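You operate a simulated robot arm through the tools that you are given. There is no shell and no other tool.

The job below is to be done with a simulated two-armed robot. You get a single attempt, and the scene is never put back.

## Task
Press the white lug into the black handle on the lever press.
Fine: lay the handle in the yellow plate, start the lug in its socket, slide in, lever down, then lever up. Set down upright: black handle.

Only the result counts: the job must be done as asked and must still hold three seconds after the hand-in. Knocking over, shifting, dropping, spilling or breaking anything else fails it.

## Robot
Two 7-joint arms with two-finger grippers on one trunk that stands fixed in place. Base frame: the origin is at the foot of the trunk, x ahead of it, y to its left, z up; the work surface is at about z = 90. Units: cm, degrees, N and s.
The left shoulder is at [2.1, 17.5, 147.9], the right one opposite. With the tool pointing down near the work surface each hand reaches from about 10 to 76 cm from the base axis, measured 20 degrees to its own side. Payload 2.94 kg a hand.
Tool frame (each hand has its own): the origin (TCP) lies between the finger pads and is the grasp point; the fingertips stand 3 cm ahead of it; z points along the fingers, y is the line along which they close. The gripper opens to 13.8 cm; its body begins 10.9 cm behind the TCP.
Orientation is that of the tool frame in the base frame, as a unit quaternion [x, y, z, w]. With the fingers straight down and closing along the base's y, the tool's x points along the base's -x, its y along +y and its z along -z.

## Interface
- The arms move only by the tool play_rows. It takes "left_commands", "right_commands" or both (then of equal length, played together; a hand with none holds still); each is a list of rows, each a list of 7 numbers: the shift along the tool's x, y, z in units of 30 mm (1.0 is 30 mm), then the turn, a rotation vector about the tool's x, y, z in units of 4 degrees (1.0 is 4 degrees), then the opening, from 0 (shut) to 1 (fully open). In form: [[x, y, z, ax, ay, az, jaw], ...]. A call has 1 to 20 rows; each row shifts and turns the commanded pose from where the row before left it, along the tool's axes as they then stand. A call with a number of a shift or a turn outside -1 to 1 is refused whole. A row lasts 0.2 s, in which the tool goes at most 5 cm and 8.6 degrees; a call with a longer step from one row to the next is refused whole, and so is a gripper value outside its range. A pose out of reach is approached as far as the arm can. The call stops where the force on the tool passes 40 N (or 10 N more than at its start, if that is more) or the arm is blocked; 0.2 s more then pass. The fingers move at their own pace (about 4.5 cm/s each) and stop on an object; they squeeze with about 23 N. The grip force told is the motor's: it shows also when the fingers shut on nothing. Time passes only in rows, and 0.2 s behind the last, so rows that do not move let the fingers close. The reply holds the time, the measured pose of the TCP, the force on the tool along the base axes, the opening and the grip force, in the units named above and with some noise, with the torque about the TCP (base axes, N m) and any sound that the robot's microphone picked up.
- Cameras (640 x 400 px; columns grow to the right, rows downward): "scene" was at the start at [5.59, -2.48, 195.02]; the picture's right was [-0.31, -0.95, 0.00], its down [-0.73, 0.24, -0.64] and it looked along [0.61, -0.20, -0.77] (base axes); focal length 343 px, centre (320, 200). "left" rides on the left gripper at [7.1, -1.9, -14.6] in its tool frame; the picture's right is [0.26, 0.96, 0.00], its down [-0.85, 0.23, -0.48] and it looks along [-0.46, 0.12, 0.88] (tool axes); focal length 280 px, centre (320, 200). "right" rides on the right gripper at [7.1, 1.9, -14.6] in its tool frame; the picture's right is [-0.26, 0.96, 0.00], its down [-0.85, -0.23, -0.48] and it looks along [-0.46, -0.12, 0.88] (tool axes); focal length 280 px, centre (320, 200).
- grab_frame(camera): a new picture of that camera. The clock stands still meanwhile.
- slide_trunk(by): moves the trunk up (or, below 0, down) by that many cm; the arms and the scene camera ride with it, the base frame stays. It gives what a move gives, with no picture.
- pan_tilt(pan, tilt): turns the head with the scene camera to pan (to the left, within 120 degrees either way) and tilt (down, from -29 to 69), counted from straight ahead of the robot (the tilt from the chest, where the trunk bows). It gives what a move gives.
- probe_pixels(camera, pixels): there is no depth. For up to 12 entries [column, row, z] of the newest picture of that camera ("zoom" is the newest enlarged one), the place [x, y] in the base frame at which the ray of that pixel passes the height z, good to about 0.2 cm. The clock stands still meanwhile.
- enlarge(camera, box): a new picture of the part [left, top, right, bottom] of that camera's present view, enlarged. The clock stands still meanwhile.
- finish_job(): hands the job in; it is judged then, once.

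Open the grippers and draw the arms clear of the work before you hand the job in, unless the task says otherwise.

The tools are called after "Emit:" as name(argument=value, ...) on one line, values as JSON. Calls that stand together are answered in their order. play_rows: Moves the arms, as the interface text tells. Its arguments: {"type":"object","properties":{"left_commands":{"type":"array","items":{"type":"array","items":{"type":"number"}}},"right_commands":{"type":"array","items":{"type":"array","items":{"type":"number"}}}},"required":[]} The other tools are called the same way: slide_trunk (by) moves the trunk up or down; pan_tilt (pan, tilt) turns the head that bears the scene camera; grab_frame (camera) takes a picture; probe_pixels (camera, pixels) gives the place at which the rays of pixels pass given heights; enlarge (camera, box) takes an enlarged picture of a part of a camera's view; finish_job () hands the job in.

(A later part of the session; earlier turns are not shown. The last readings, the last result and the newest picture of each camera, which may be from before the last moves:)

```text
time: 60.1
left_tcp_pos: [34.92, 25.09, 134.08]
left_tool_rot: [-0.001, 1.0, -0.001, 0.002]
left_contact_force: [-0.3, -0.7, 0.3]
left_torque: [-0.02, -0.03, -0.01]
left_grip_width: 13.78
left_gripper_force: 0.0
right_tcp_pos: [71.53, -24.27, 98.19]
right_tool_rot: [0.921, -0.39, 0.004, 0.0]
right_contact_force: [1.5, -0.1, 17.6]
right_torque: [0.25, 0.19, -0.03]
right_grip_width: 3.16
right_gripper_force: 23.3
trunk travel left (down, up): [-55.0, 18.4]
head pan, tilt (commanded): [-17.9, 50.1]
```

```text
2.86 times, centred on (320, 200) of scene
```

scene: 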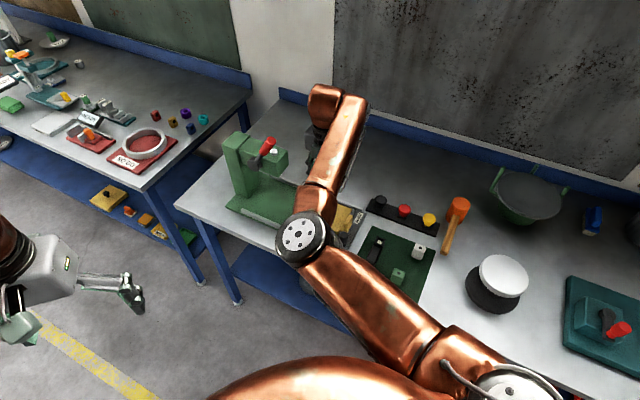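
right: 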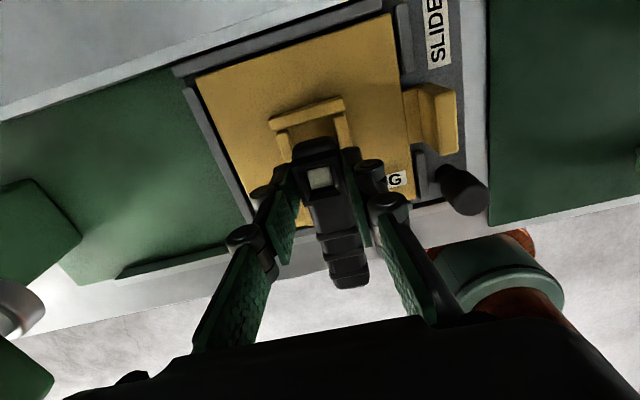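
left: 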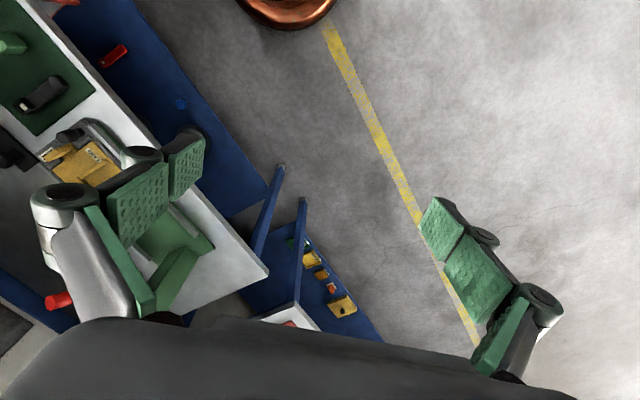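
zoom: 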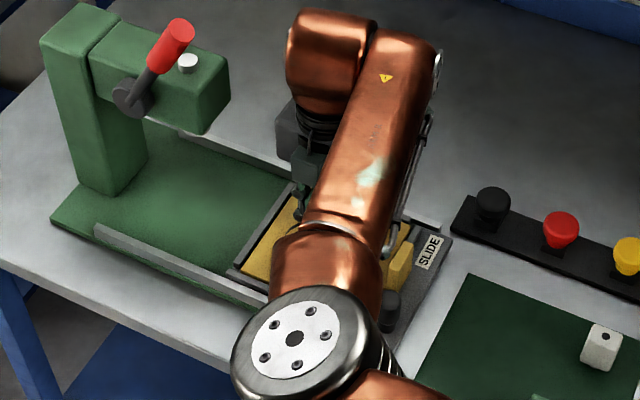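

The reaction is now nearly centred (17.6 N), so the handle lies flat in the U. I ease off 1.5 mm, open the jaws and rise.

Emit:
play_rows(right_commands=[[0, 0, -0.05, 0, 0, 0, 0], [0, 0, 0, 0, 0, 0, 0.3], [0, 0, 0, 0, 0, 0, 0.35], [0, 0, 0, 0, 0, 0, 0.4], [0, 0, 0, 0, 0, 0, 0.4], [0, 0, -0.3, 0, 0, 0, 0.4], [0, 0, -0.6, 0, 0, 0, 0.4], [0, 0, -0.8, 0, 0, 0, 0.4], [0, 0, -0.8, 0, 0, 0, 0.4], [0, 0, -0.8, 0, 0, 0, 0.4], [0, 0, 0, 0, 0, 0, 0.4]])

Emit:
grab_frame(camera="right")

Emit:
enlarge(camera="right", box=[220, 40, 420, 240])

```text
time: 62.5
left_tcp_pos: [34.99, 24.99, 134.06]
left_tool_rot: [-0.001, 1.0, -0.001, 0.0]
left_contact_force: [0.8, -0.1, -0.5]
left_torque: [0.0, 0.01, 0.01]
left_grip_width: 13.8
left_gripper_force: 0.1
right_tcp_pos: [71.71, -24.35, 107.83]
right_tool_rot: [0.921, -0.39, -0.001, 0.001]
right_contact_force: [0.8, 0.3, -0.5]
right_torque: [-0.01, 0.02, 0.0]
right_grip_width: 5.52
right_gripper_force: 0.0
trunk travel left (down, up): [-55.0, 18.4]
head pan, tilt (commanded): [-17.9, 50.1]
```

```text
taken
```

right: 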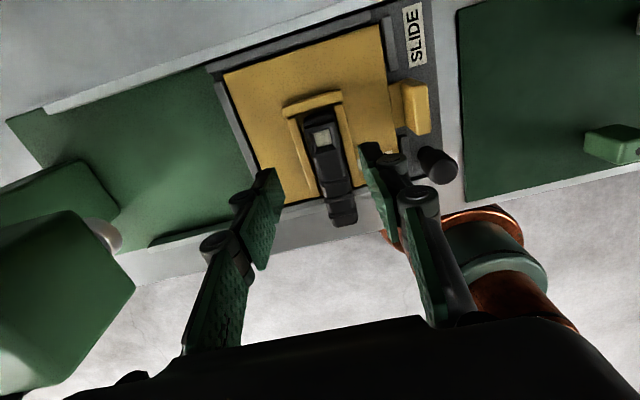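

```text
2.00 times, centred on (320, 140) of right
```

zoom: 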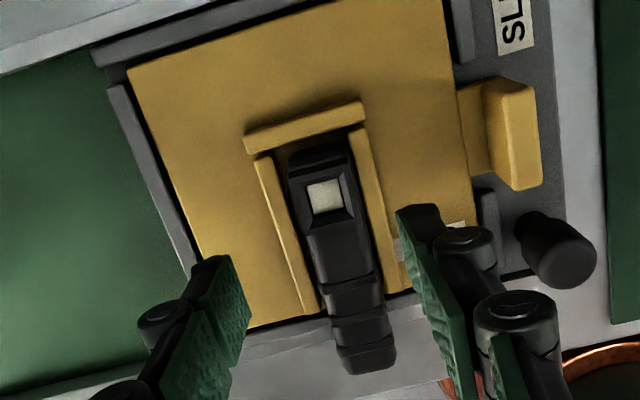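

The handle lies in the U, socket end at the closed rib. Next is the white lug at about [49.65,-48.45]; I move over it with jaws at 5.5 cm.

Emit:
play_rows(right_commands=[[0, 0.5, -0.2, 0, 0, 0, 0.5], [0.062, 0.98, 0, 0, 0, 0, 0.5], [0.062, 0.98, 0, 0, 0, 0, 0.5], [0.062, 0.98, 0, 0, 0, 0, 0.5], [0.062, 0.98, 0, 0, 0, 0, 0.5], [0.062, 0.98, 0, 0, 0, 0, 0.5], [0.062, 0.98, 0, 0, 0, 0, 0.5], [0.062, 0.98, 0, 0, 0, 0, 0.5], [0.062, 0.98, 0, 0, 0, 0, 0.5], [0.062, 0.98, 0, 0, 0, 0, 0.5], [0.062, 0.98, 0, 0, 0, 0, 0.5], [0.06, 0.57, 0, 0, 0, 0, 0.5], [0, 0, 0, 0, 0, 0, 0.5]])

Emit:
grab_frame(camera="right")

Emit:
enlarge(camera="right", box=[240, 60, 420, 220])

Emit:
enlarge(camera="scene", box=[200, 120, 440, 300])

```text
time: 65.3
left_tcp_pos: [35.11, 25.21, 134.21]
left_tool_rot: [-0.001, 1.0, -0.001, 0.0]
left_contact_force: [-0.4, 0.8, 0.3]
left_torque: [-0.02, -0.02, -0.03]
left_grip_width: 13.79
left_gripper_force: 0.1
right_tcp_pos: [49.82, -48.4, 108.75]
right_tool_rot: [0.921, -0.39, -0.001, 0.001]
right_contact_force: [0.4, 0.7, 0.3]
right_torque: [0.02, -0.03, 0.03]
right_grip_width: 6.9
right_gripper_force: 0.1
trunk travel left (down, up): [-55.0, 18.4]
head pan, tilt (commanded): [-17.9, 50.1]
```

```text
taken
```

right: 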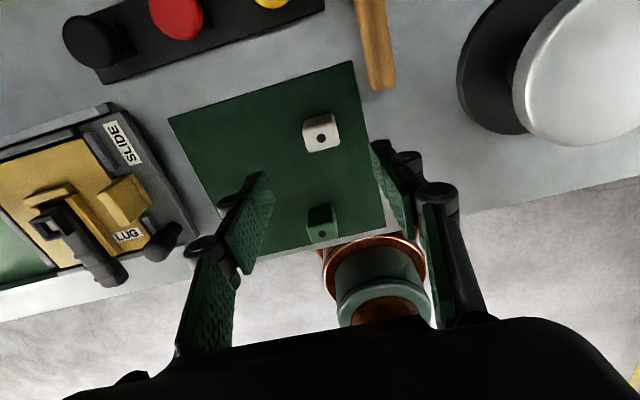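

```text
2.50 times, centred on (330, 140) of right
```

zoom: 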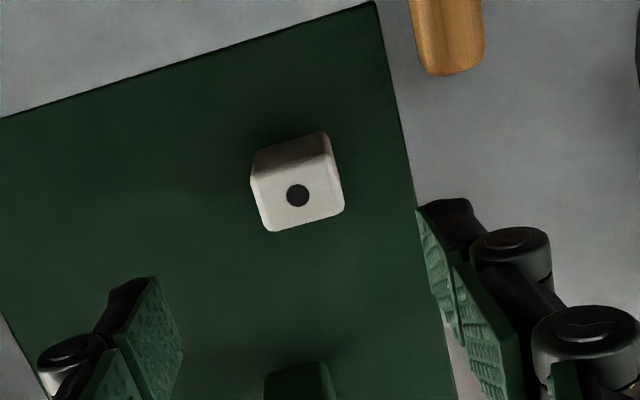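

```text
2.22 times, centred on (320, 210) of scene
```

zoom: 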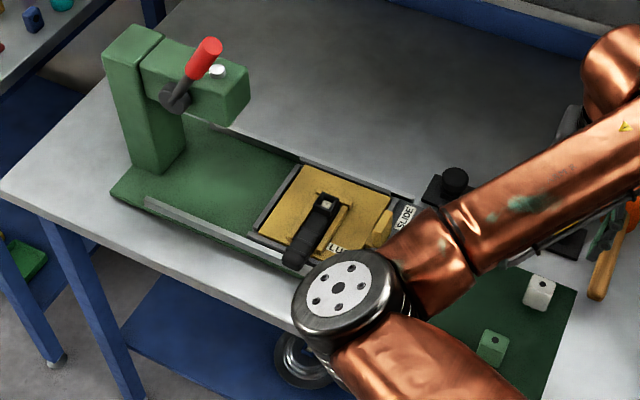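

The white lug is just about under the TCP, roughly aligned with the tool. I probe its top face at z=96 for centre and yaw.

Emit:
probe_pixels(camera="zoom", pixels=[[298, 196, 96], [252, 180, 96], [331, 158, 96], [344, 208, 96], [267, 231, 96], [298, 196, 95.5], [298, 196, 96.5], [290, 135, 92], [325, 130, 92]])

Emit:
enlarge(camera="scene", box=[400, 220, 460, 280])

```text
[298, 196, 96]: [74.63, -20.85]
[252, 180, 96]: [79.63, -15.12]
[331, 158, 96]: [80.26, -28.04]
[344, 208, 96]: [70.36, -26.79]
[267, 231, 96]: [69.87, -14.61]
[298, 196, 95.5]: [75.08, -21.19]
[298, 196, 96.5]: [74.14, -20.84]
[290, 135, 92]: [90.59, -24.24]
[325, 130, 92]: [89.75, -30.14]
```

```text
6.67 times, centred on (430, 250) of scene
```

zoom: 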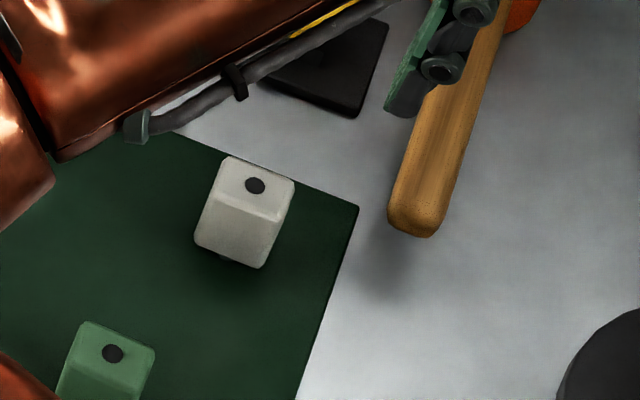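

The zoom probe referred to the scene zoom; I repeat with pixel positions in the right camera itself, and probe the scene zoom lug corners.

Emit:
probe_pixels(camera="right", pixels=[[321.2, 138.4, 96], [302.8, 132, 96], [334.4, 123.2, 96], [339.6, 143.2, 96], [308.8, 152.4, 96], [321.2, 138.4, 95.5], [321.2, 138.4, 96.5]])

Emit:
probe_pixels(camera="zoom", pixels=[[254, 185, 96], [229, 157, 96], [295, 182, 96], [284, 222, 96], [208, 202, 96], [254, 185, 95.5], [254, 185, 96.5], [228, 258, 91]])

```text
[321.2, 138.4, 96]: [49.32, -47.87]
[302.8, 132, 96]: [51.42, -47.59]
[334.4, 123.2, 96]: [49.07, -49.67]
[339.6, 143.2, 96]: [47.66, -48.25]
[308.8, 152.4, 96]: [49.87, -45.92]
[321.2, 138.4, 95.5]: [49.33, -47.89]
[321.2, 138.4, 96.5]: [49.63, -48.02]
```

```text
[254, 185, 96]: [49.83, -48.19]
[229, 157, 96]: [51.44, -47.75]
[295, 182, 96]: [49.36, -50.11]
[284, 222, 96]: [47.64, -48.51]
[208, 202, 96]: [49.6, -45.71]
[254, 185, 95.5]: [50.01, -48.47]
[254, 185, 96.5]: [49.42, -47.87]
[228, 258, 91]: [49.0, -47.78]
```

The lug is centred at about [49.5,-47.95], top ≈96.3, roughly 3.1 cm (along tool y) × 2.4 cm, aligned with the tool. I check the body's bottom height with the scene zoom.

Emit:
probe_pixels(camera="zoom", pixels=[[264, 268, 91], [264, 268, 92], [264, 268, 93], [196, 240, 91], [196, 240, 92], [196, 240, 93], [222, 258, 90.3], [284, 222, 96.3]])

Emit:
enlarge(camera="scene", box=[415, 240, 445, 262])

```text
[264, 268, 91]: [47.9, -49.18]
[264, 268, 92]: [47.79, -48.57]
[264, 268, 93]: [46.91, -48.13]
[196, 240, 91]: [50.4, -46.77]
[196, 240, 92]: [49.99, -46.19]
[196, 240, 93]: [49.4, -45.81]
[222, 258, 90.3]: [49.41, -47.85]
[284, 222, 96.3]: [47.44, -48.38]
```

```text
16.00 times, centred on (430, 251) of scene
```

zoom: 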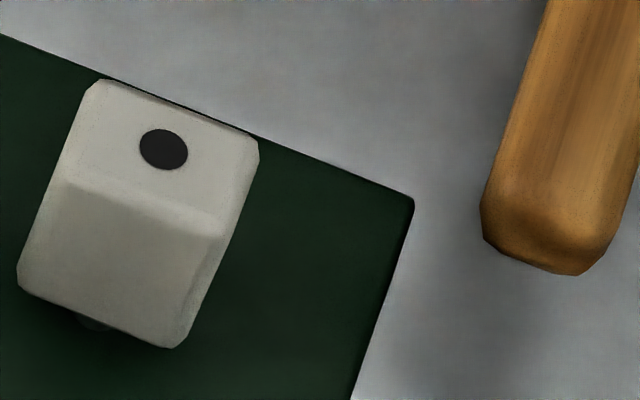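

Body bottom is ≈92.2, with a ~1.9 cm stub below it. The mallet's wooden handle is near; I probe its end to be sure the finger clears it.

Emit:
probe_pixels(camera="zoom", pixels=[[485, 215, 91.5], [530, 265, 91.5], [600, 265, 91.5], [540, 0, 92]])

Emit:
play_rows(right_commands=[[-0.18, -0.03, 0.5, 0, 0, 0, 0.38], [0, 0, 0.8, 0, 0, 0, 0.38], [0, 0, 0.8, 0, 0, 0, 0.38], [0, 0, 0, 0, 0, 0, 0.38]])

Emit:
grab_frame(camera="right")

Emit:
enlarge(camera="right", box=[220, 60, 440, 260])

```text
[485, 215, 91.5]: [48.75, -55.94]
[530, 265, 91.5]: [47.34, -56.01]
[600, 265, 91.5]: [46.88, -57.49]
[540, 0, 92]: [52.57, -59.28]
```

```text
time: 66.3
left_tcp_pos: [35.01, 25.2, 134.06]
left_tool_rot: [-0.001, 1.0, -0.001, 0.0]
left_contact_force: [0.1, 0.3, 0.0]
left_torque: [-0.04, 0.02, 0.03]
left_grip_width: 13.79
left_gripper_force: 0.1
right_tcp_pos: [49.18, -48.06, 102.4]
right_tool_rot: [0.921, -0.39, 0.0, 0.001]
right_contact_force: [0.8, -0.9, 0.0]
right_torque: [-0.02, -0.01, -0.01]
right_grip_width: 5.23
right_gripper_force: 0.0
trunk travel left (down, up): [-55.0, 18.4]
head pan, tilt (commanded): [-17.9, 50.1]
```

```text
taken
```

right: 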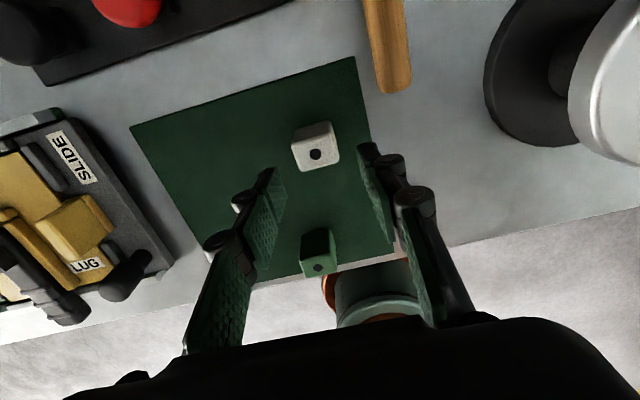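

```text
2.00 times, centred on (330, 160) of right
```

zoom: 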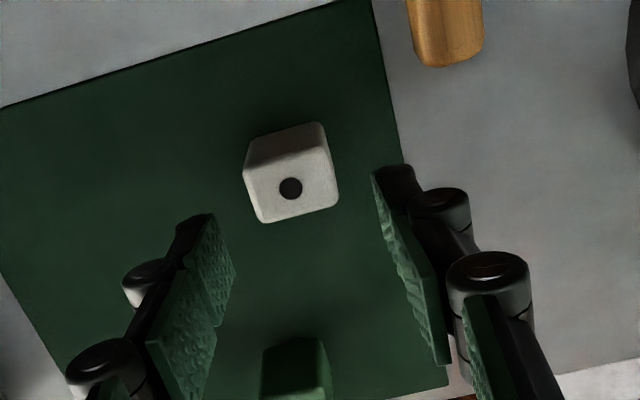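

The lug top is centred at px ~(316,154) versus TCP line (320,155), so I shift 2.5 mm along -y, go down 6.1 cm and close.

Emit:
play_rows(right_commands=[[0, -0.09, 0.7, 0, 0, 0, 0.38], [0, 0, 0.7, 0, 0, 0, 0.38], [0, 0, 0.6, 0, 0, 0, 0.38], [0, 0, 0, 0, 0, 0, 0.38], [0, 0, 0, 0, 0, 0, 0.2], [0, 0, 0, 0, 0, 0, 0], [0, 0, 0, 0, 0, 0, 0], [0, 0, 0, 0, 0, 0, 0], [0, 0, 0, 0, 0, 0, 0]])

Emit:
grab_frame(camera="right")

```text
time: 68.3
left_tcp_pos: [34.96, 25.01, 134.09]
left_tool_rot: [0.0, 1.0, 0.0, 0.0]
left_contact_force: [-0.1, 0.2, -0.2]
left_torque: [-0.02, 0.02, -0.02]
left_grip_width: 13.77
left_gripper_force: 0.1
right_tcp_pos: [49.49, -47.73, 96.39]
right_tool_rot: [0.921, -0.39, -0.001, 0.002]
right_contact_force: [-0.6, -0.2, -0.1]
right_torque: [0.03, -0.01, 0.02]
right_grip_width: 3.29
right_gripper_force: 22.7
trunk travel left (down, up): [-55.0, 18.4]
head pan, tilt (commanded): [-17.9, 50.1]
```

```text
taken
```

right: 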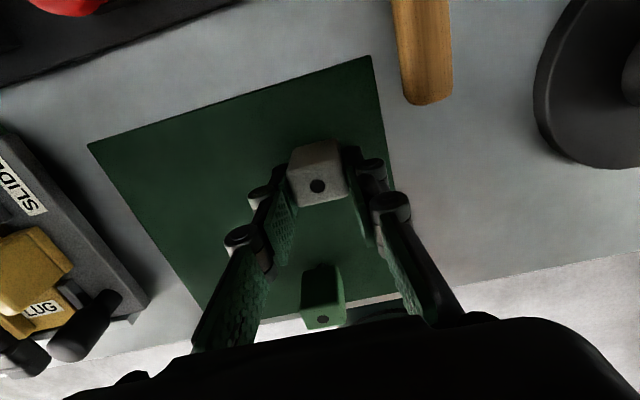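

The lug is gripped at 3.29 cm with 22.7 N. I lift it and look at its underside from the scene camera.

Emit:
play_rows(right_commands=[[0, 0, -0.3, 0, 0, 0, 0], [0, 0, -0.7, 0, 0, 0, 0], [0, 0, -0.8, 0, 0, 0, 0], [0, 0, -0.8, 0, 0, 0, 0], [0, 0, -0.8, 0, 0, 0, 0], [0, 0, -0.8, 0, 0, 0, 0], [0, 0, -0.8, 0, 0, 0, 0]])

Emit:
grab_frame(camera="scene")

Emit:
enlarge(camera="right", box=[240, 100, 400, 240])

```text
time: 69.9
left_tcp_pos: [34.97, 25.05, 134.2]
left_tool_rot: [0.0, 1.0, -0.001, -0.001]
left_contact_force: [0.7, 0.1, 0.0]
left_torque: [0.01, -0.01, -0.02]
left_grip_width: 13.81
left_gripper_force: 0.1
right_tcp_pos: [49.65, -47.83, 111.15]
right_tool_rot: [0.921, -0.389, 0.001, 0.0]
right_contact_force: [0.2, 0.7, 0.1]
right_torque: [0.01, -0.04, -0.04]
right_grip_width: 3.28
right_gripper_force: 22.8
trunk travel left (down, up): [-55.0, 18.4]
head pan, tilt (commanded): [-17.9, 50.1]
```

```text
taken
```

scene: 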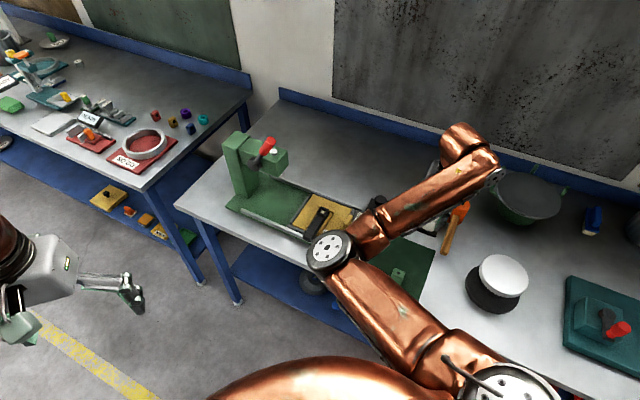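

```text
2.86 times, centred on (320, 170) of right
```

zoom: 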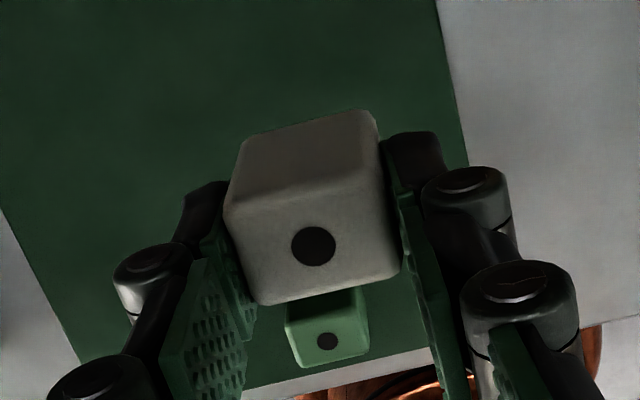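

The lug is firm in the jaws, level. I enlarge the scene view around the hand to see the lug's stub.

Emit:
enlarge(camera="scene", box=[400, 180, 480, 260])

Emit:
enlarge(camera="scene", box=[290, 185, 370, 250])

```text
5.00 times, centred on (440, 220) of scene
```

zoom: 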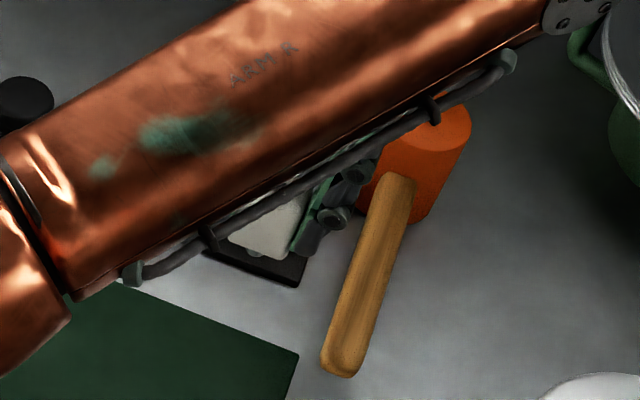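

```text
6.15 times, centred on (330, 218) of scene
```

zoom: 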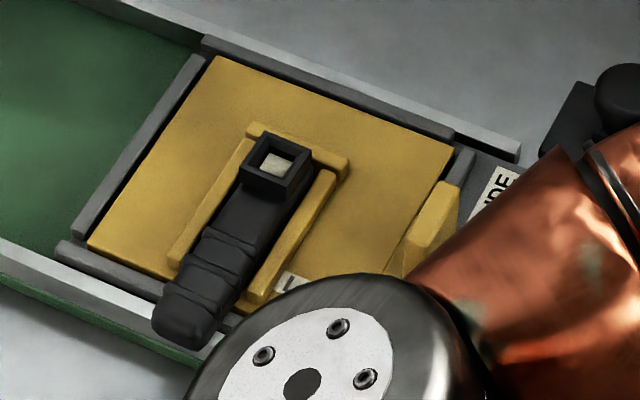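

The handle sits well in the U. The lug goes next: I carry it over the socket (TCP about [71.46,-24.1]) at z≈111.

Emit:
play_rows(right_commands=[[-0.057, -0.6, 0, 0, 0, 0, 0], [-0.057, -0.98, 0, 0, 0, 0, 0], [-0.057, -0.98, 0, 0, 0, 0, 0], [-0.057, -0.98, 0, 0, 0, 0, 0], [-0.057, -0.98, 0, 0, 0, 0, 0], [-0.057, -0.98, 0, 0, 0, 0, 0], [-0.057, -0.98, 0, 0, 0, 0, 0], [-0.057, -0.98, 0, 0, 0, 0, 0], [-0.057, -0.98, 0, 0, 0, 0, 0], [-0.057, -0.98, 0, 0, 0, 0, 0], [-0.057, -0.98, 0, 0, 0, 0, 0], [0, -0.3, 0, 0, 0, 0, 0], [0, 0, 0, 0, 0, 0, 0], [0, 0, 0, 0, 0, 0, 0]])

Emit:
grab_frame(camera="right")

Emit:
enlarge(camera="right", box=[240, 80, 400, 220])

Emit:
enlarge(camera="scene", box=[240, 130, 400, 270])

```text
time: 72.9
left_tcp_pos: [35.11, 25.11, 134.15]
left_tool_rot: [0.0, 1.0, -0.002, 0.0]
left_contact_force: [-0.4, 0.2, -0.1]
left_torque: [-0.02, 0.01, 0.01]
left_grip_width: 13.79
left_gripper_force: 0.0
right_tcp_pos: [71.22, -24.24, 111.08]
right_tool_rot: [0.921, -0.39, 0.0, 0.001]
right_contact_force: [-0.1, 0.8, -1.0]
right_torque: [-0.01, 0.03, -0.04]
right_grip_width: 3.3
right_gripper_force: 23.1
trunk travel left (down, up): [-55.0, 18.4]
head pan, tilt (commanded): [-17.9, 50.1]
```

```text
taken
```

right: 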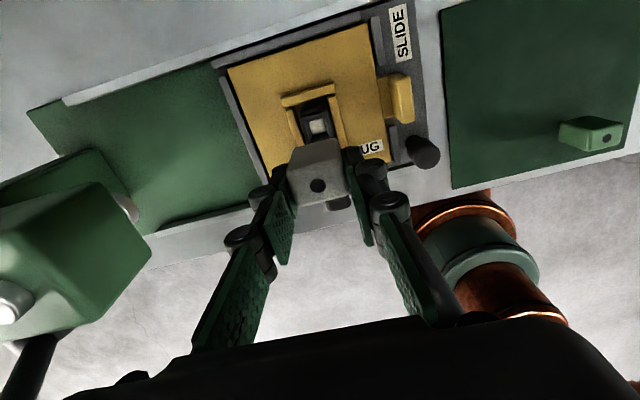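

```text
2.86 times, centred on (320, 150) of right
```

zoom: 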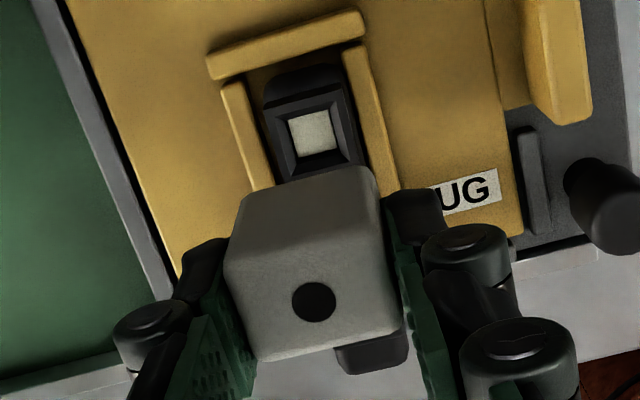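

```text
2.86 times, centred on (320, 200) of scene
```

zoom: 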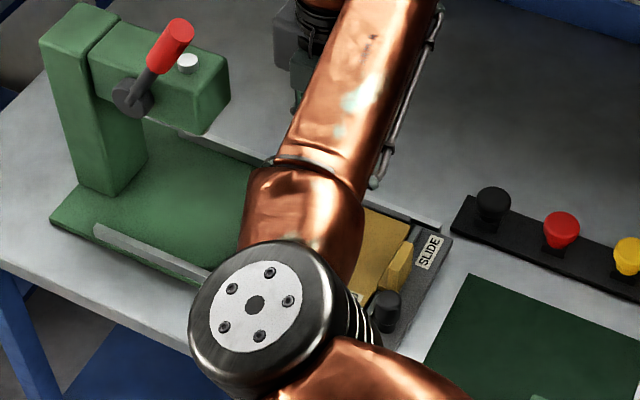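

The socket (light square at zoom (313,132)) is visible past the lug. I probe the collar corners at z≈97.1 to get the socket centre.

Emit:
enlarge(camera="right", box=[280, 90, 360, 160])

Emit:
probe_pixels(camera="right", pixels=[[317.6, 126.2, 97.1], [317.6, 126.2, 96.6], [317.6, 126.2, 95.5], [300.8, 116.8, 97.1], [328.7, 109.8, 97.1], [334.7, 134.3, 97.1], [307.8, 143.7, 97.1]])

```text
5.71 times, centred on (320, 125) of right
```

zoom: 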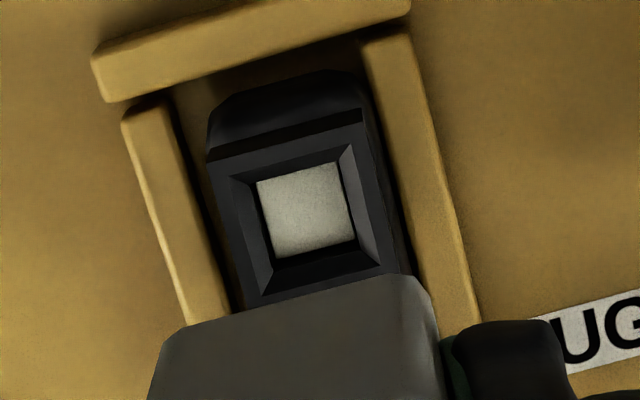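

```text
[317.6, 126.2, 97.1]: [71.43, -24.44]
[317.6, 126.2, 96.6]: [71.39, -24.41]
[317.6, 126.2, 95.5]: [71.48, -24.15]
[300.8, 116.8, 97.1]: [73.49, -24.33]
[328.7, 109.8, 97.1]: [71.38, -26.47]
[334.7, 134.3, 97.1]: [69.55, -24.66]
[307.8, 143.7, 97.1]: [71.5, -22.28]
```

The well has a chamfered mouth (~2.2 cm) with centre ≈[71.4,-24.3]; the lug axis projects ~1.5 mm off along tool y. I correct that and lower to TCP z≈104, just above the mouth.

Emit:
play_rows(right_commands=[[-0.02, -0.05, 0.4, 0, 0, 0, 0], [0, 0, 0.6, 0, 0, 0, 0], [0, 0, 0.6, 0, 0, 0, 0], [0, 0, 0.6, 0, 0, 0, 0], [0, 0, 0.1, 0, 0, 0, 0], [0, 0, 0, 0, 0, 0, 0], [0, 0, 0, 0, 0, 0, 0]])

Emit:
enlarge(camera="right", box=[240, 80, 400, 220])

Emit:
enlarge(camera="scene", box=[260, 150, 380, 260])

```text
time: 74.5
left_tcp_pos: [35.09, 25.07, 134.14]
left_tool_rot: [0.0, 1.0, 0.0, 0.001]
left_contact_force: [-0.1, -1.0, 0.5]
left_torque: [0.01, -0.03, 0.0]
left_grip_width: 13.8
left_gripper_force: 0.1
right_tcp_pos: [71.58, -23.97, 104.08]
right_tool_rot: [0.921, -0.39, 0.0, 0.002]
right_contact_force: [0.5, -0.3, 0.2]
right_torque: [0.04, -0.02, -0.01]
right_grip_width: 3.29
right_gripper_force: 23.3
trunk travel left (down, up): [-55.0, 18.4]
head pan, tilt (commanded): [-17.9, 50.1]
```

```text
2.86 times, centred on (320, 150) of right
```

zoom: 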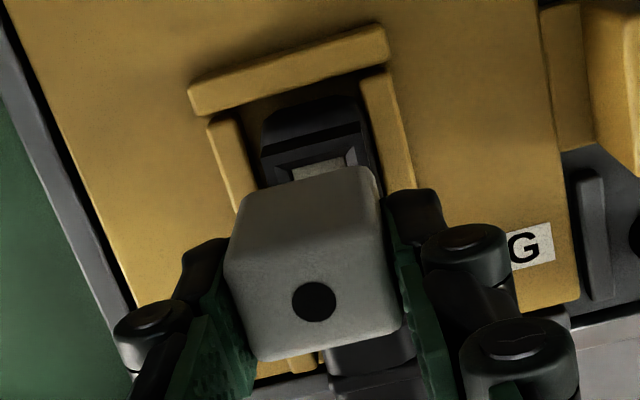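

```text
3.64 times, centred on (320, 205) of scene
```

zoom: 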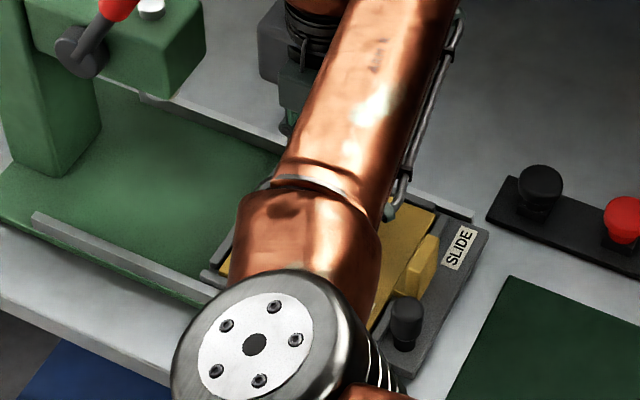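

I zoom closer to compare the mouth's visible far edge with the lug.

Emit:
enlarge(camera="right", box=[280, 110, 360, 190])

```text
5.00 times, centred on (320, 150) of right
```

zoom: 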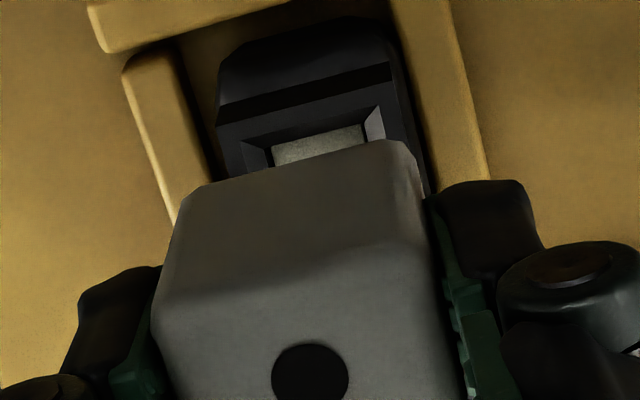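

Solving the projection, the socket centre is at tool (0.2, 0.19) cm and the lug axis at about (0.33,-0.03). I shift x −1.3 mm and y +2 mm and check again.

Emit:
play_rows(right_commands=[[-0.04, 0.065, 0, 0, 0, 0, 0], [0, 0, 0, 0, 0, 0, 0], [0, 0, 0, 0, 0, 0, 0], [0, 0, 0, 0, 0, 0, 0]])

Emit:
enlarge(camera="right", box=[280, 110, 360, 190])

```text
time: 75.5
left_tcp_pos: [34.99, 25.05, 134.09]
left_tool_rot: [0.0, 1.0, -0.001, 0.0]
left_contact_force: [0.7, -0.2, 0.3]
left_torque: [-0.01, 0.04, -0.02]
left_grip_width: 13.79
left_gripper_force: 0.1
right_tcp_pos: [71.14, -23.92, 104.18]
right_tool_rot: [0.921, -0.39, 0.0, 0.0]
right_contact_force: [0.6, 0.4, -0.7]
right_torque: [0.01, 0.01, 0.02]
right_grip_width: 3.29
right_gripper_force: 23.5
trunk travel left (down, up): [-55.0, 18.4]
head pan, tilt (commanded): [-17.9, 50.1]
```

```text
5.00 times, centred on (320, 150) of right
```

zoom: 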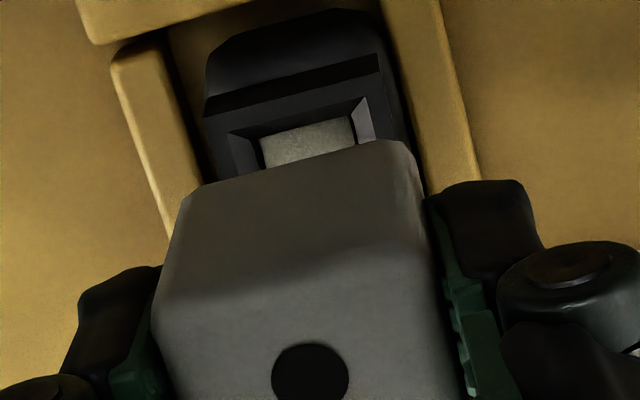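

Now the mouth centre is at tool (0.39,0.01) and the lug axis at (0.36,-0.03): aligned. I go down in 3 mm steps, watching the force.

Emit:
play_rows(right_commands=[[0, 0, 0.1, 0, 0, 0, 0], [0, 0, 0.1, 0, 0, 0, 0], [0, 0, 0.1, 0, 0, 0, 0], [0, 0, 0, 0, 0, 0, 0]])

Emit:
enlarge(camera="right", box=[280, 110, 360, 190])

```text
time: 76.5
left_tcp_pos: [34.99, 25.12, 134.19]
left_tool_rot: [0.0, 1.0, -0.001, 0.0]
left_contact_force: [0.2, 0.0, 0.0]
left_torque: [-0.01, -0.01, 0.03]
left_grip_width: 13.78
left_gripper_force: 0.0
right_tcp_pos: [71.02, -23.95, 103.31]
right_tool_rot: [0.921, -0.39, 0.001, 0.002]
right_contact_force: [0.6, 0.0, -0.3]
right_torque: [-0.03, -0.04, 0.02]
right_grip_width: 3.25
right_gripper_force: 23.1
trunk travel left (down, up): [-55.0, 18.4]
head pan, tilt (commanded): [-17.9, 50.1]
```

```text
5.00 times, centred on (320, 150) of right
```

zoom: 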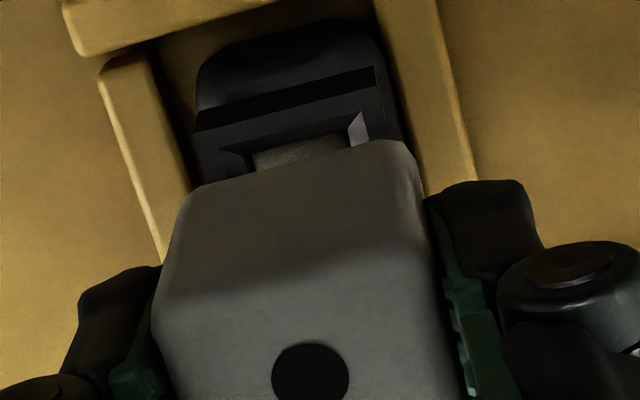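

Still aligned within 1 mm (socket at tool (0.43,-0.08)). I continue down with a tiny correction.

Emit:
play_rows(right_commands=[[0.01, -0.02, 0.1, 0, 0, 0, 0], [0, 0, 0.1, 0, 0, 0, 0], [0, 0, 0.1, 0, 0, 0, 0], [0, 0, 0, 0, 0, 0, 0]])

Emit:
enlarge(camera="right", box=[280, 110, 360, 190])

```text
time: 77.5
left_tcp_pos: [35.11, 24.98, 134.19]
left_tool_rot: [-0.001, 1.0, -0.001, 0.001]
left_contact_force: [0.3, -0.9, 0.4]
left_torque: [0.02, 0.01, 0.02]
left_grip_width: 13.8
left_gripper_force: 0.1
right_tcp_pos: [71.07, -23.93, 102.4]
right_tool_rot: [0.921, -0.39, -0.001, 0.0]
right_contact_force: [0.2, 0.8, 0.0]
right_torque: [0.02, 0.04, 0.03]
right_grip_width: 3.28
right_gripper_force: 23.1
trunk travel left (down, up): [-55.0, 18.4]
head pan, tilt (commanded): [-17.9, 50.1]
```

```text
5.00 times, centred on (320, 150) of right
```

zoom: 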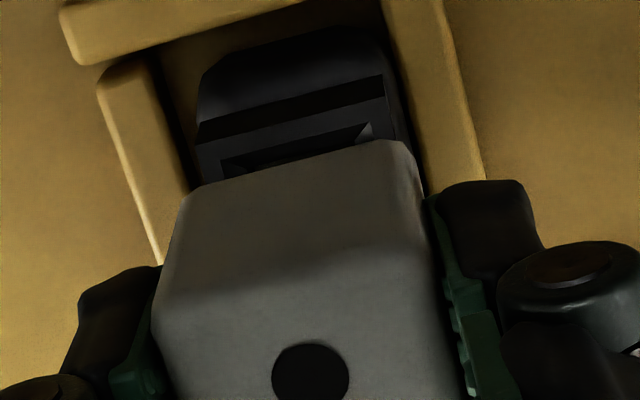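

No contact yet at z 102.4 and still aligned. I continue down in 3 mm steps.

Emit:
play_rows(right_commands=[[0.02, 0, 0.1, 0, 0, 0, 0], [0, 0, 0, 0, 0, 0, 0], [0, 0, 0.1, 0, 0, 0, 0], [0, 0, 0, 0, 0, 0, 0]])

```text
time: 78.5
left_tcp_pos: [34.92, 25.05, 134.2]
left_tool_rot: [-0.001, 1.0, -0.001, 0.0]
left_contact_force: [0.4, 0.2, -0.5]
left_torque: [0.0, 0.02, 0.02]
left_grip_width: 13.8
left_gripper_force: 0.1
right_tcp_pos: [71.14, -23.97, 102.27]
right_tool_rot: [0.921, -0.39, 0.003, 0.0]
right_contact_force: [0.2, -2.0, 21.9]
right_torque: [-0.18, -0.05, -0.03]
right_grip_width: 3.3
right_gripper_force: 22.7
trunk travel left (down, up): [-55.0, 18.4]
head pan, tilt (commanded): [-17.9, 50.1]
```

Contact with 21.9 N at TCP z 102.27, i.e. the stub tip ≈0.9 cm below the collar top. I ease off and nudge sideways 2 mm to test whether the stub is captured in the well.

Emit:
play_rows(right_commands=[[0, 0, -0.1, 0, 0, 0, 0], [0, 0, 0, 0, 0, 0, 0]])

Emit:
play_rows(right_commands=[[0.1, 0, 0, 0, 0, 0, 0], [0, 0, 0, 0, 0, 0, 0]])

Emit:
enlarge(camera="right", box=[280, 110, 360, 190])

```text
time: 79.1
left_tcp_pos: [34.95, 25.13, 134.22]
left_tool_rot: [0.0, 1.0, -0.002, 0.001]
left_contact_force: [0.6, -0.2, 0.2]
left_torque: [-0.01, -0.01, 0.01]
left_grip_width: 13.8
left_gripper_force: 0.0
right_tcp_pos: [71.14, -23.83, 102.28]
right_tool_rot: [0.921, -0.389, 0.001, 0.0]
right_contact_force: [3.1, -0.2, 13.7]
right_torque: [-0.04, -0.22, 0.0]
right_grip_width: 3.31
right_gripper_force: 23.2
trunk travel left (down, up): [-55.0, 18.4]
head pan, tilt (commanded): [-17.9, 50.1]
```

```text
time: 79.7
left_tcp_pos: [34.9, 25.24, 134.17]
left_tool_rot: [0.0, 1.0, -0.001, 0.001]
left_contact_force: [-0.2, -0.3, -0.4]
left_torque: [0.0, 0.0, 0.01]
left_grip_width: 13.81
left_gripper_force: 0.0
right_tcp_pos: [71.22, -24.12, 102.32]
right_tool_rot: [0.921, -0.389, -0.001, 0.0]
right_contact_force: [-2.1, 4.2, 10.9]
right_torque: [0.18, 0.08, 0.0]
right_grip_width: 3.3
right_gripper_force: 23.2
trunk travel left (down, up): [-55.0, 18.4]
head pan, tilt (commanded): [-17.9, 50.1]
```

```text
5.00 times, centred on (320, 150) of right
```

zoom: 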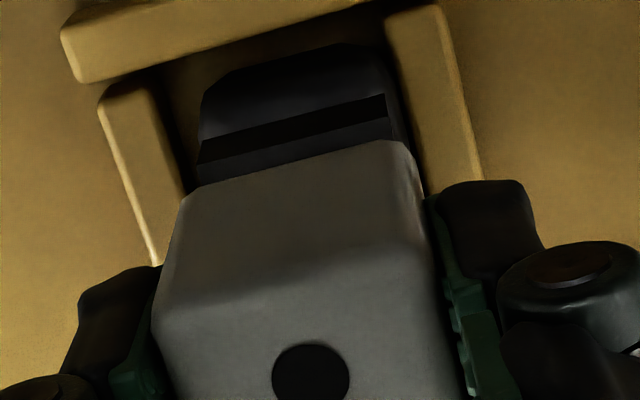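

The nudge met only ~4.5 N sideways and the lug now sits ~1.5 mm beyond the socket centre. I move back 1.5 mm and press down gently to find the seat.

Emit:
play_rows(right_commands=[[-0.05, 0, 0, 0, 0, 0, 0], [0, 0, 0.05, 0, 0, 0, 0], [0, 0, 0, 0, 0, 0, 0]])

Emit:
enlarge(camera="right", box=[280, 110, 360, 190])

```text
time: 80.5
left_tcp_pos: [35.03, 25.01, 134.07]
left_tool_rot: [0.0, 1.0, -0.001, 0.001]
left_contact_force: [-0.9, 0.0, 0.0]
left_torque: [0.0, -0.01, 0.01]
left_grip_width: 13.8
left_gripper_force: 0.1
right_tcp_pos: [71.39, -24.15, 102.29]
right_tool_rot: [0.921, -0.39, 0.001, 0.001]
right_contact_force: [0.8, 1.2, 11.1]
right_torque: [0.05, -0.12, -0.01]
right_grip_width: 3.3
right_gripper_force: 22.9
trunk travel left (down, up): [-55.0, 18.4]
head pan, tilt (commanded): [-17.9, 50.1]
```

```text
5.00 times, centred on (320, 150) of right
```

zoom: 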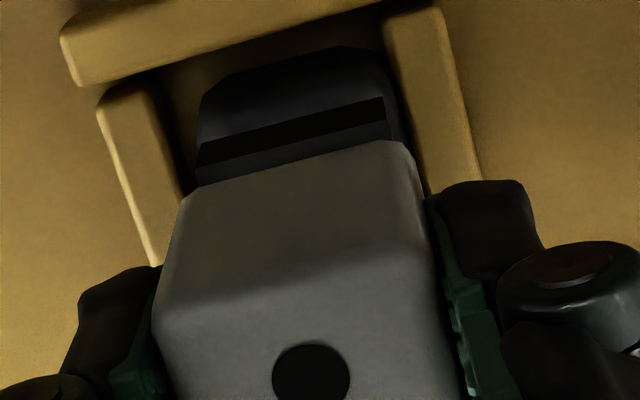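

Sideways force is now near zero and the seat height stays 102.3. I unload 4 mm and recentre by −1.5 mm in x to check the alignment in the picture.

Emit:
play_rows(right_commands=[[0, 0, -0.15, 0, 0, 0, 0], [-0.03, 0, 0, 0, 0, 0, 0], [0, 0, 0, 0, 0, 0, 0], [0, 0, 0, 0, 0, 0, 0]])

Emit:
enlarge(camera="right", box=[280, 110, 360, 190])

```text
time: 81.5
left_tcp_pos: [35.04, 25.09, 134.12]
left_tool_rot: [-0.002, 1.0, -0.001, 0.0]
left_contact_force: [0.3, -0.2, 0.7]
left_torque: [0.0, 0.02, 0.03]
left_grip_width: 13.77
left_gripper_force: 0.1
right_tcp_pos: [71.19, -24.08, 102.66]
right_tool_rot: [0.921, -0.39, -0.001, 0.001]
right_contact_force: [-0.2, 0.6, -0.3]
right_torque: [0.0, 0.01, 0.04]
right_grip_width: 3.3
right_gripper_force: 22.4
trunk travel left (down, up): [-55.0, 18.4]
head pan, tilt (commanded): [-17.9, 50.1]
```

```text
5.00 times, centred on (320, 150) of right
```

zoom: 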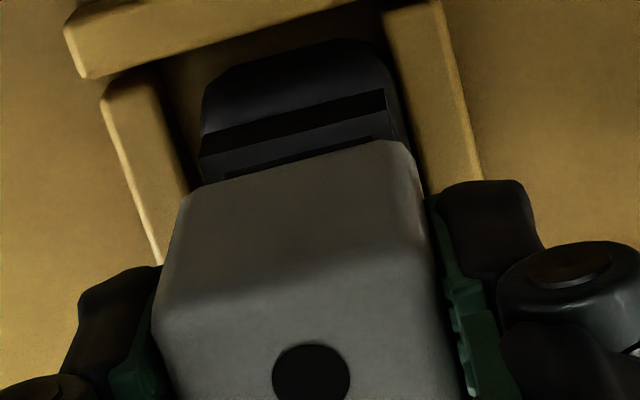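

Free of contact at z 102.66; the lug axis is ~1 mm past the socket centre. I correct 1 mm, lower to light contact and check.

Emit:
play_rows(right_commands=[[-0.03, 0, 0, 0, 0, 0, 0], [0, 0, 0, 0, 0, 0, 0], [0, 0, 0.1, 0, 0, 0, 0], [0, 0, 0.05, 0, 0, 0, 0], [0, 0, 0, 0, 0, 0, 0]])

Emit:
enlarge(camera="right", box=[280, 110, 360, 190])

```text
time: 82.7
left_tcp_pos: [34.96, 25.09, 134.1]
left_tool_rot: [-0.001, 1.0, -0.001, 0.0]
left_contact_force: [0.2, 0.1, -0.8]
left_torque: [-0.01, -0.01, 0.03]
left_grip_width: 13.79
left_gripper_force: 0.0
right_tcp_pos: [71.26, -24.05, 102.19]
right_tool_rot: [0.921, -0.39, 0.002, 0.0]
right_contact_force: [0.5, 0.0, 8.8]
right_torque: [-0.03, -0.04, -0.03]
right_grip_width: 3.28
right_gripper_force: 22.5
trunk travel left (down, up): [-55.0, 18.4]
head pan, tilt (commanded): [-17.9, 50.1]
```

```text
5.00 times, centred on (320, 150) of right
```

zoom: 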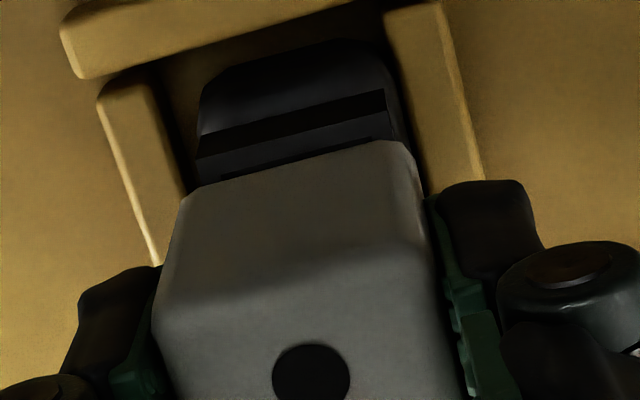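

Contact is centred under the lug (8.8 N, hardly any torque). I open the jaws slightly and look before withdrawing.

Emit:
play_rows(right_commands=[[0, 0, -0.05, 0, 0, 0, 0], [0, 0, 0, 0, 0, 0, 0.27], [0, 0, 0, 0, 0, 0, 0.32], [0, 0, 0, 0, 0, 0, 0.36], [0, 0, 0, 0, 0, 0, 0.4], [0, 0, 0, 0, 0, 0, 0.4]])

Emit:
enlarge(camera="right", box=[240, 80, 400, 220])

```text
time: 84.1
left_tcp_pos: [35.11, 25.04, 134.18]
left_tool_rot: [0.0, 1.0, 0.0, 0.0]
left_contact_force: [0.7, -0.1, 0.4]
left_torque: [-0.01, -0.04, 0.02]
left_grip_width: 13.79
left_gripper_force: 0.0
right_tcp_pos: [71.13, -23.92, 102.28]
right_tool_rot: [0.921, -0.39, 0.0, 0.001]
right_contact_force: [0.5, -1.0, -0.4]
right_torque: [-0.02, 0.02, 0.0]
right_grip_width: 5.51
right_gripper_force: 0.0
trunk travel left (down, up): [-55.0, 18.4]
head pan, tilt (commanded): [-17.9, 50.1]
```

```text
2.86 times, centred on (320, 150) of right
```

zoom: 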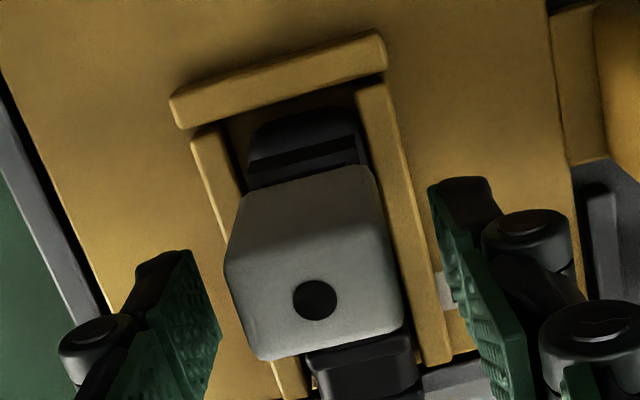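

The lug stands upright on the socket. I withdraw straight up and look from above.

Emit:
play_rows(right_commands=[[0, 0, -0.3, 0, 0, 0, 0.42], [0, 0, -0.6, 0, 0, 0, 0.42], [0, 0, -0.8, 0, 0, 0, 0.42], [0, 0, -0.8, 0, 0, 0, 0.42], [0, 0, -0.8, 0, 0, 0, 0.42], [0, 0, -0.8, 0, 0, 0, 0.42], [0, 0, 0, 0, 0, 0, 0.42]])

Emit:
grab_frame(camera="right")

Emit:
enlarge(camera="right", box=[260, 60, 380, 180])

```text
time: 85.7
left_tcp_pos: [35.11, 25.23, 134.13]
left_tool_rot: [0.0, 1.0, 0.0, -0.001]
left_contact_force: [0.5, -0.3, 0.4]
left_torque: [0.03, 0.03, -0.01]
left_grip_width: 13.84
left_gripper_force: 0.2
right_tcp_pos: [70.97, -24.04, 114.51]
right_tool_rot: [0.921, -0.39, 0.0, 0.001]
right_contact_force: [0.7, 0.1, -0.4]
right_torque: [0.0, 0.03, 0.01]
right_grip_width: 5.79
right_gripper_force: 0.0
trunk travel left (down, up): [-55.0, 18.4]
head pan, tilt (commanded): [-17.9, 50.1]
```

```text
taken
```

right: 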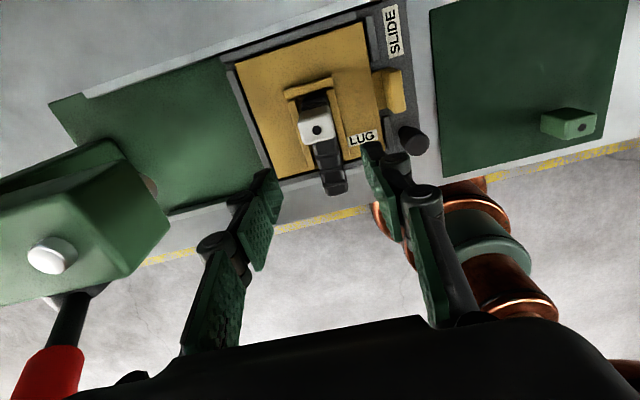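

```text
3.33 times, centred on (320, 120) of right
```

zoom: 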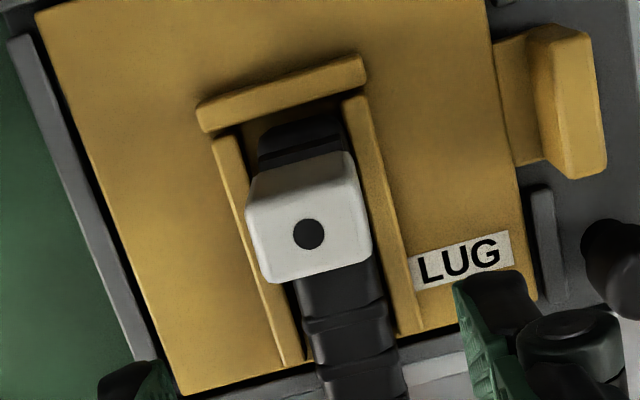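

The lug stands centred on the socket. I move the hand back over the mat so that the scene camera can view the assembly from the side.

Emit:
play_rows(right_commands=[[0, 0.9, 0, 0, 0, 0, 0.42], [0, 0.9, 0, 0, 0, 0, 0.42], [0, 0.9, 0, 0, 0, 0, 0.42], [0, 0.9, 0, 0, 0, 0, 0.42], [0, 0.9, 0, 0, 0, 0, 0.42], [0, 0.9, 0, 0, 0, 0, 0.42], [0, 0.9, 0, 0, 0, 0, 0.42]])

Emit:
grab_frame(camera="scene")

Emit:
enlarge(camera="scene", box=[280, 170, 370, 250])

Emit:
enlarge(camera="scene", box=[215, 120, 315, 210])

```text
time: 87.3
left_tcp_pos: [35.13, 25.1, 134.17]
left_tool_rot: [-0.001, 1.0, 0.001, 0.001]
left_contact_force: [-1.2, 0.2, -0.1]
left_torque: [0.03, -0.03, -0.03]
left_grip_width: 13.8
left_gripper_force: 0.1
right_tcp_pos: [57.6, -37.38, 114.38]
right_tool_rot: [0.921, -0.39, 0.0, 0.001]
right_contact_force: [0.3, 0.2, 0.2]
right_torque: [0.0, 0.0, -0.02]
right_grip_width: 5.79
right_gripper_force: 0.0
trunk travel left (down, up): [-55.0, 18.4]
head pan, tilt (commanded): [-17.9, 50.1]
```

```text
taken
```

scene: 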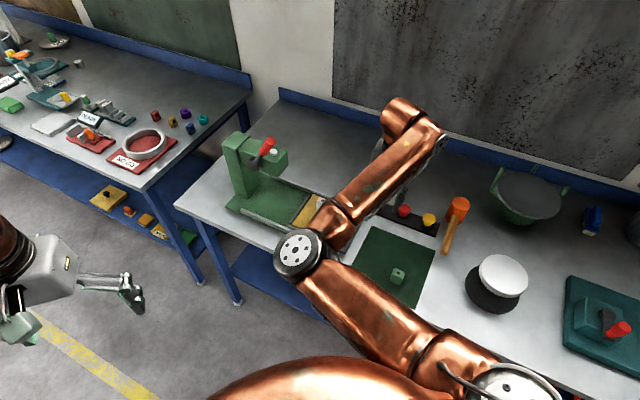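

```text
5.00 times, centred on (325, 210) of scene
```

zoom: 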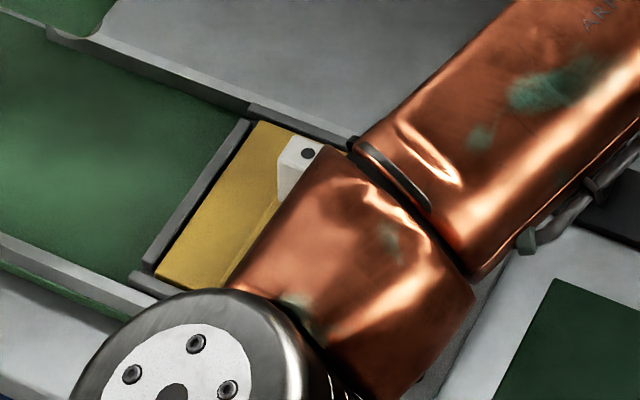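

```text
4.44 times, centred on (265, 165) of scene
```

zoom: 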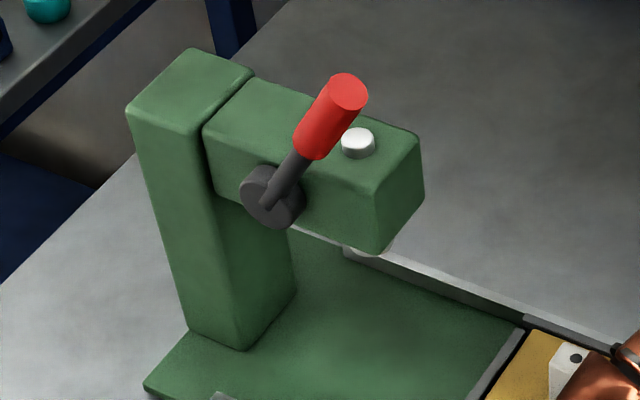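

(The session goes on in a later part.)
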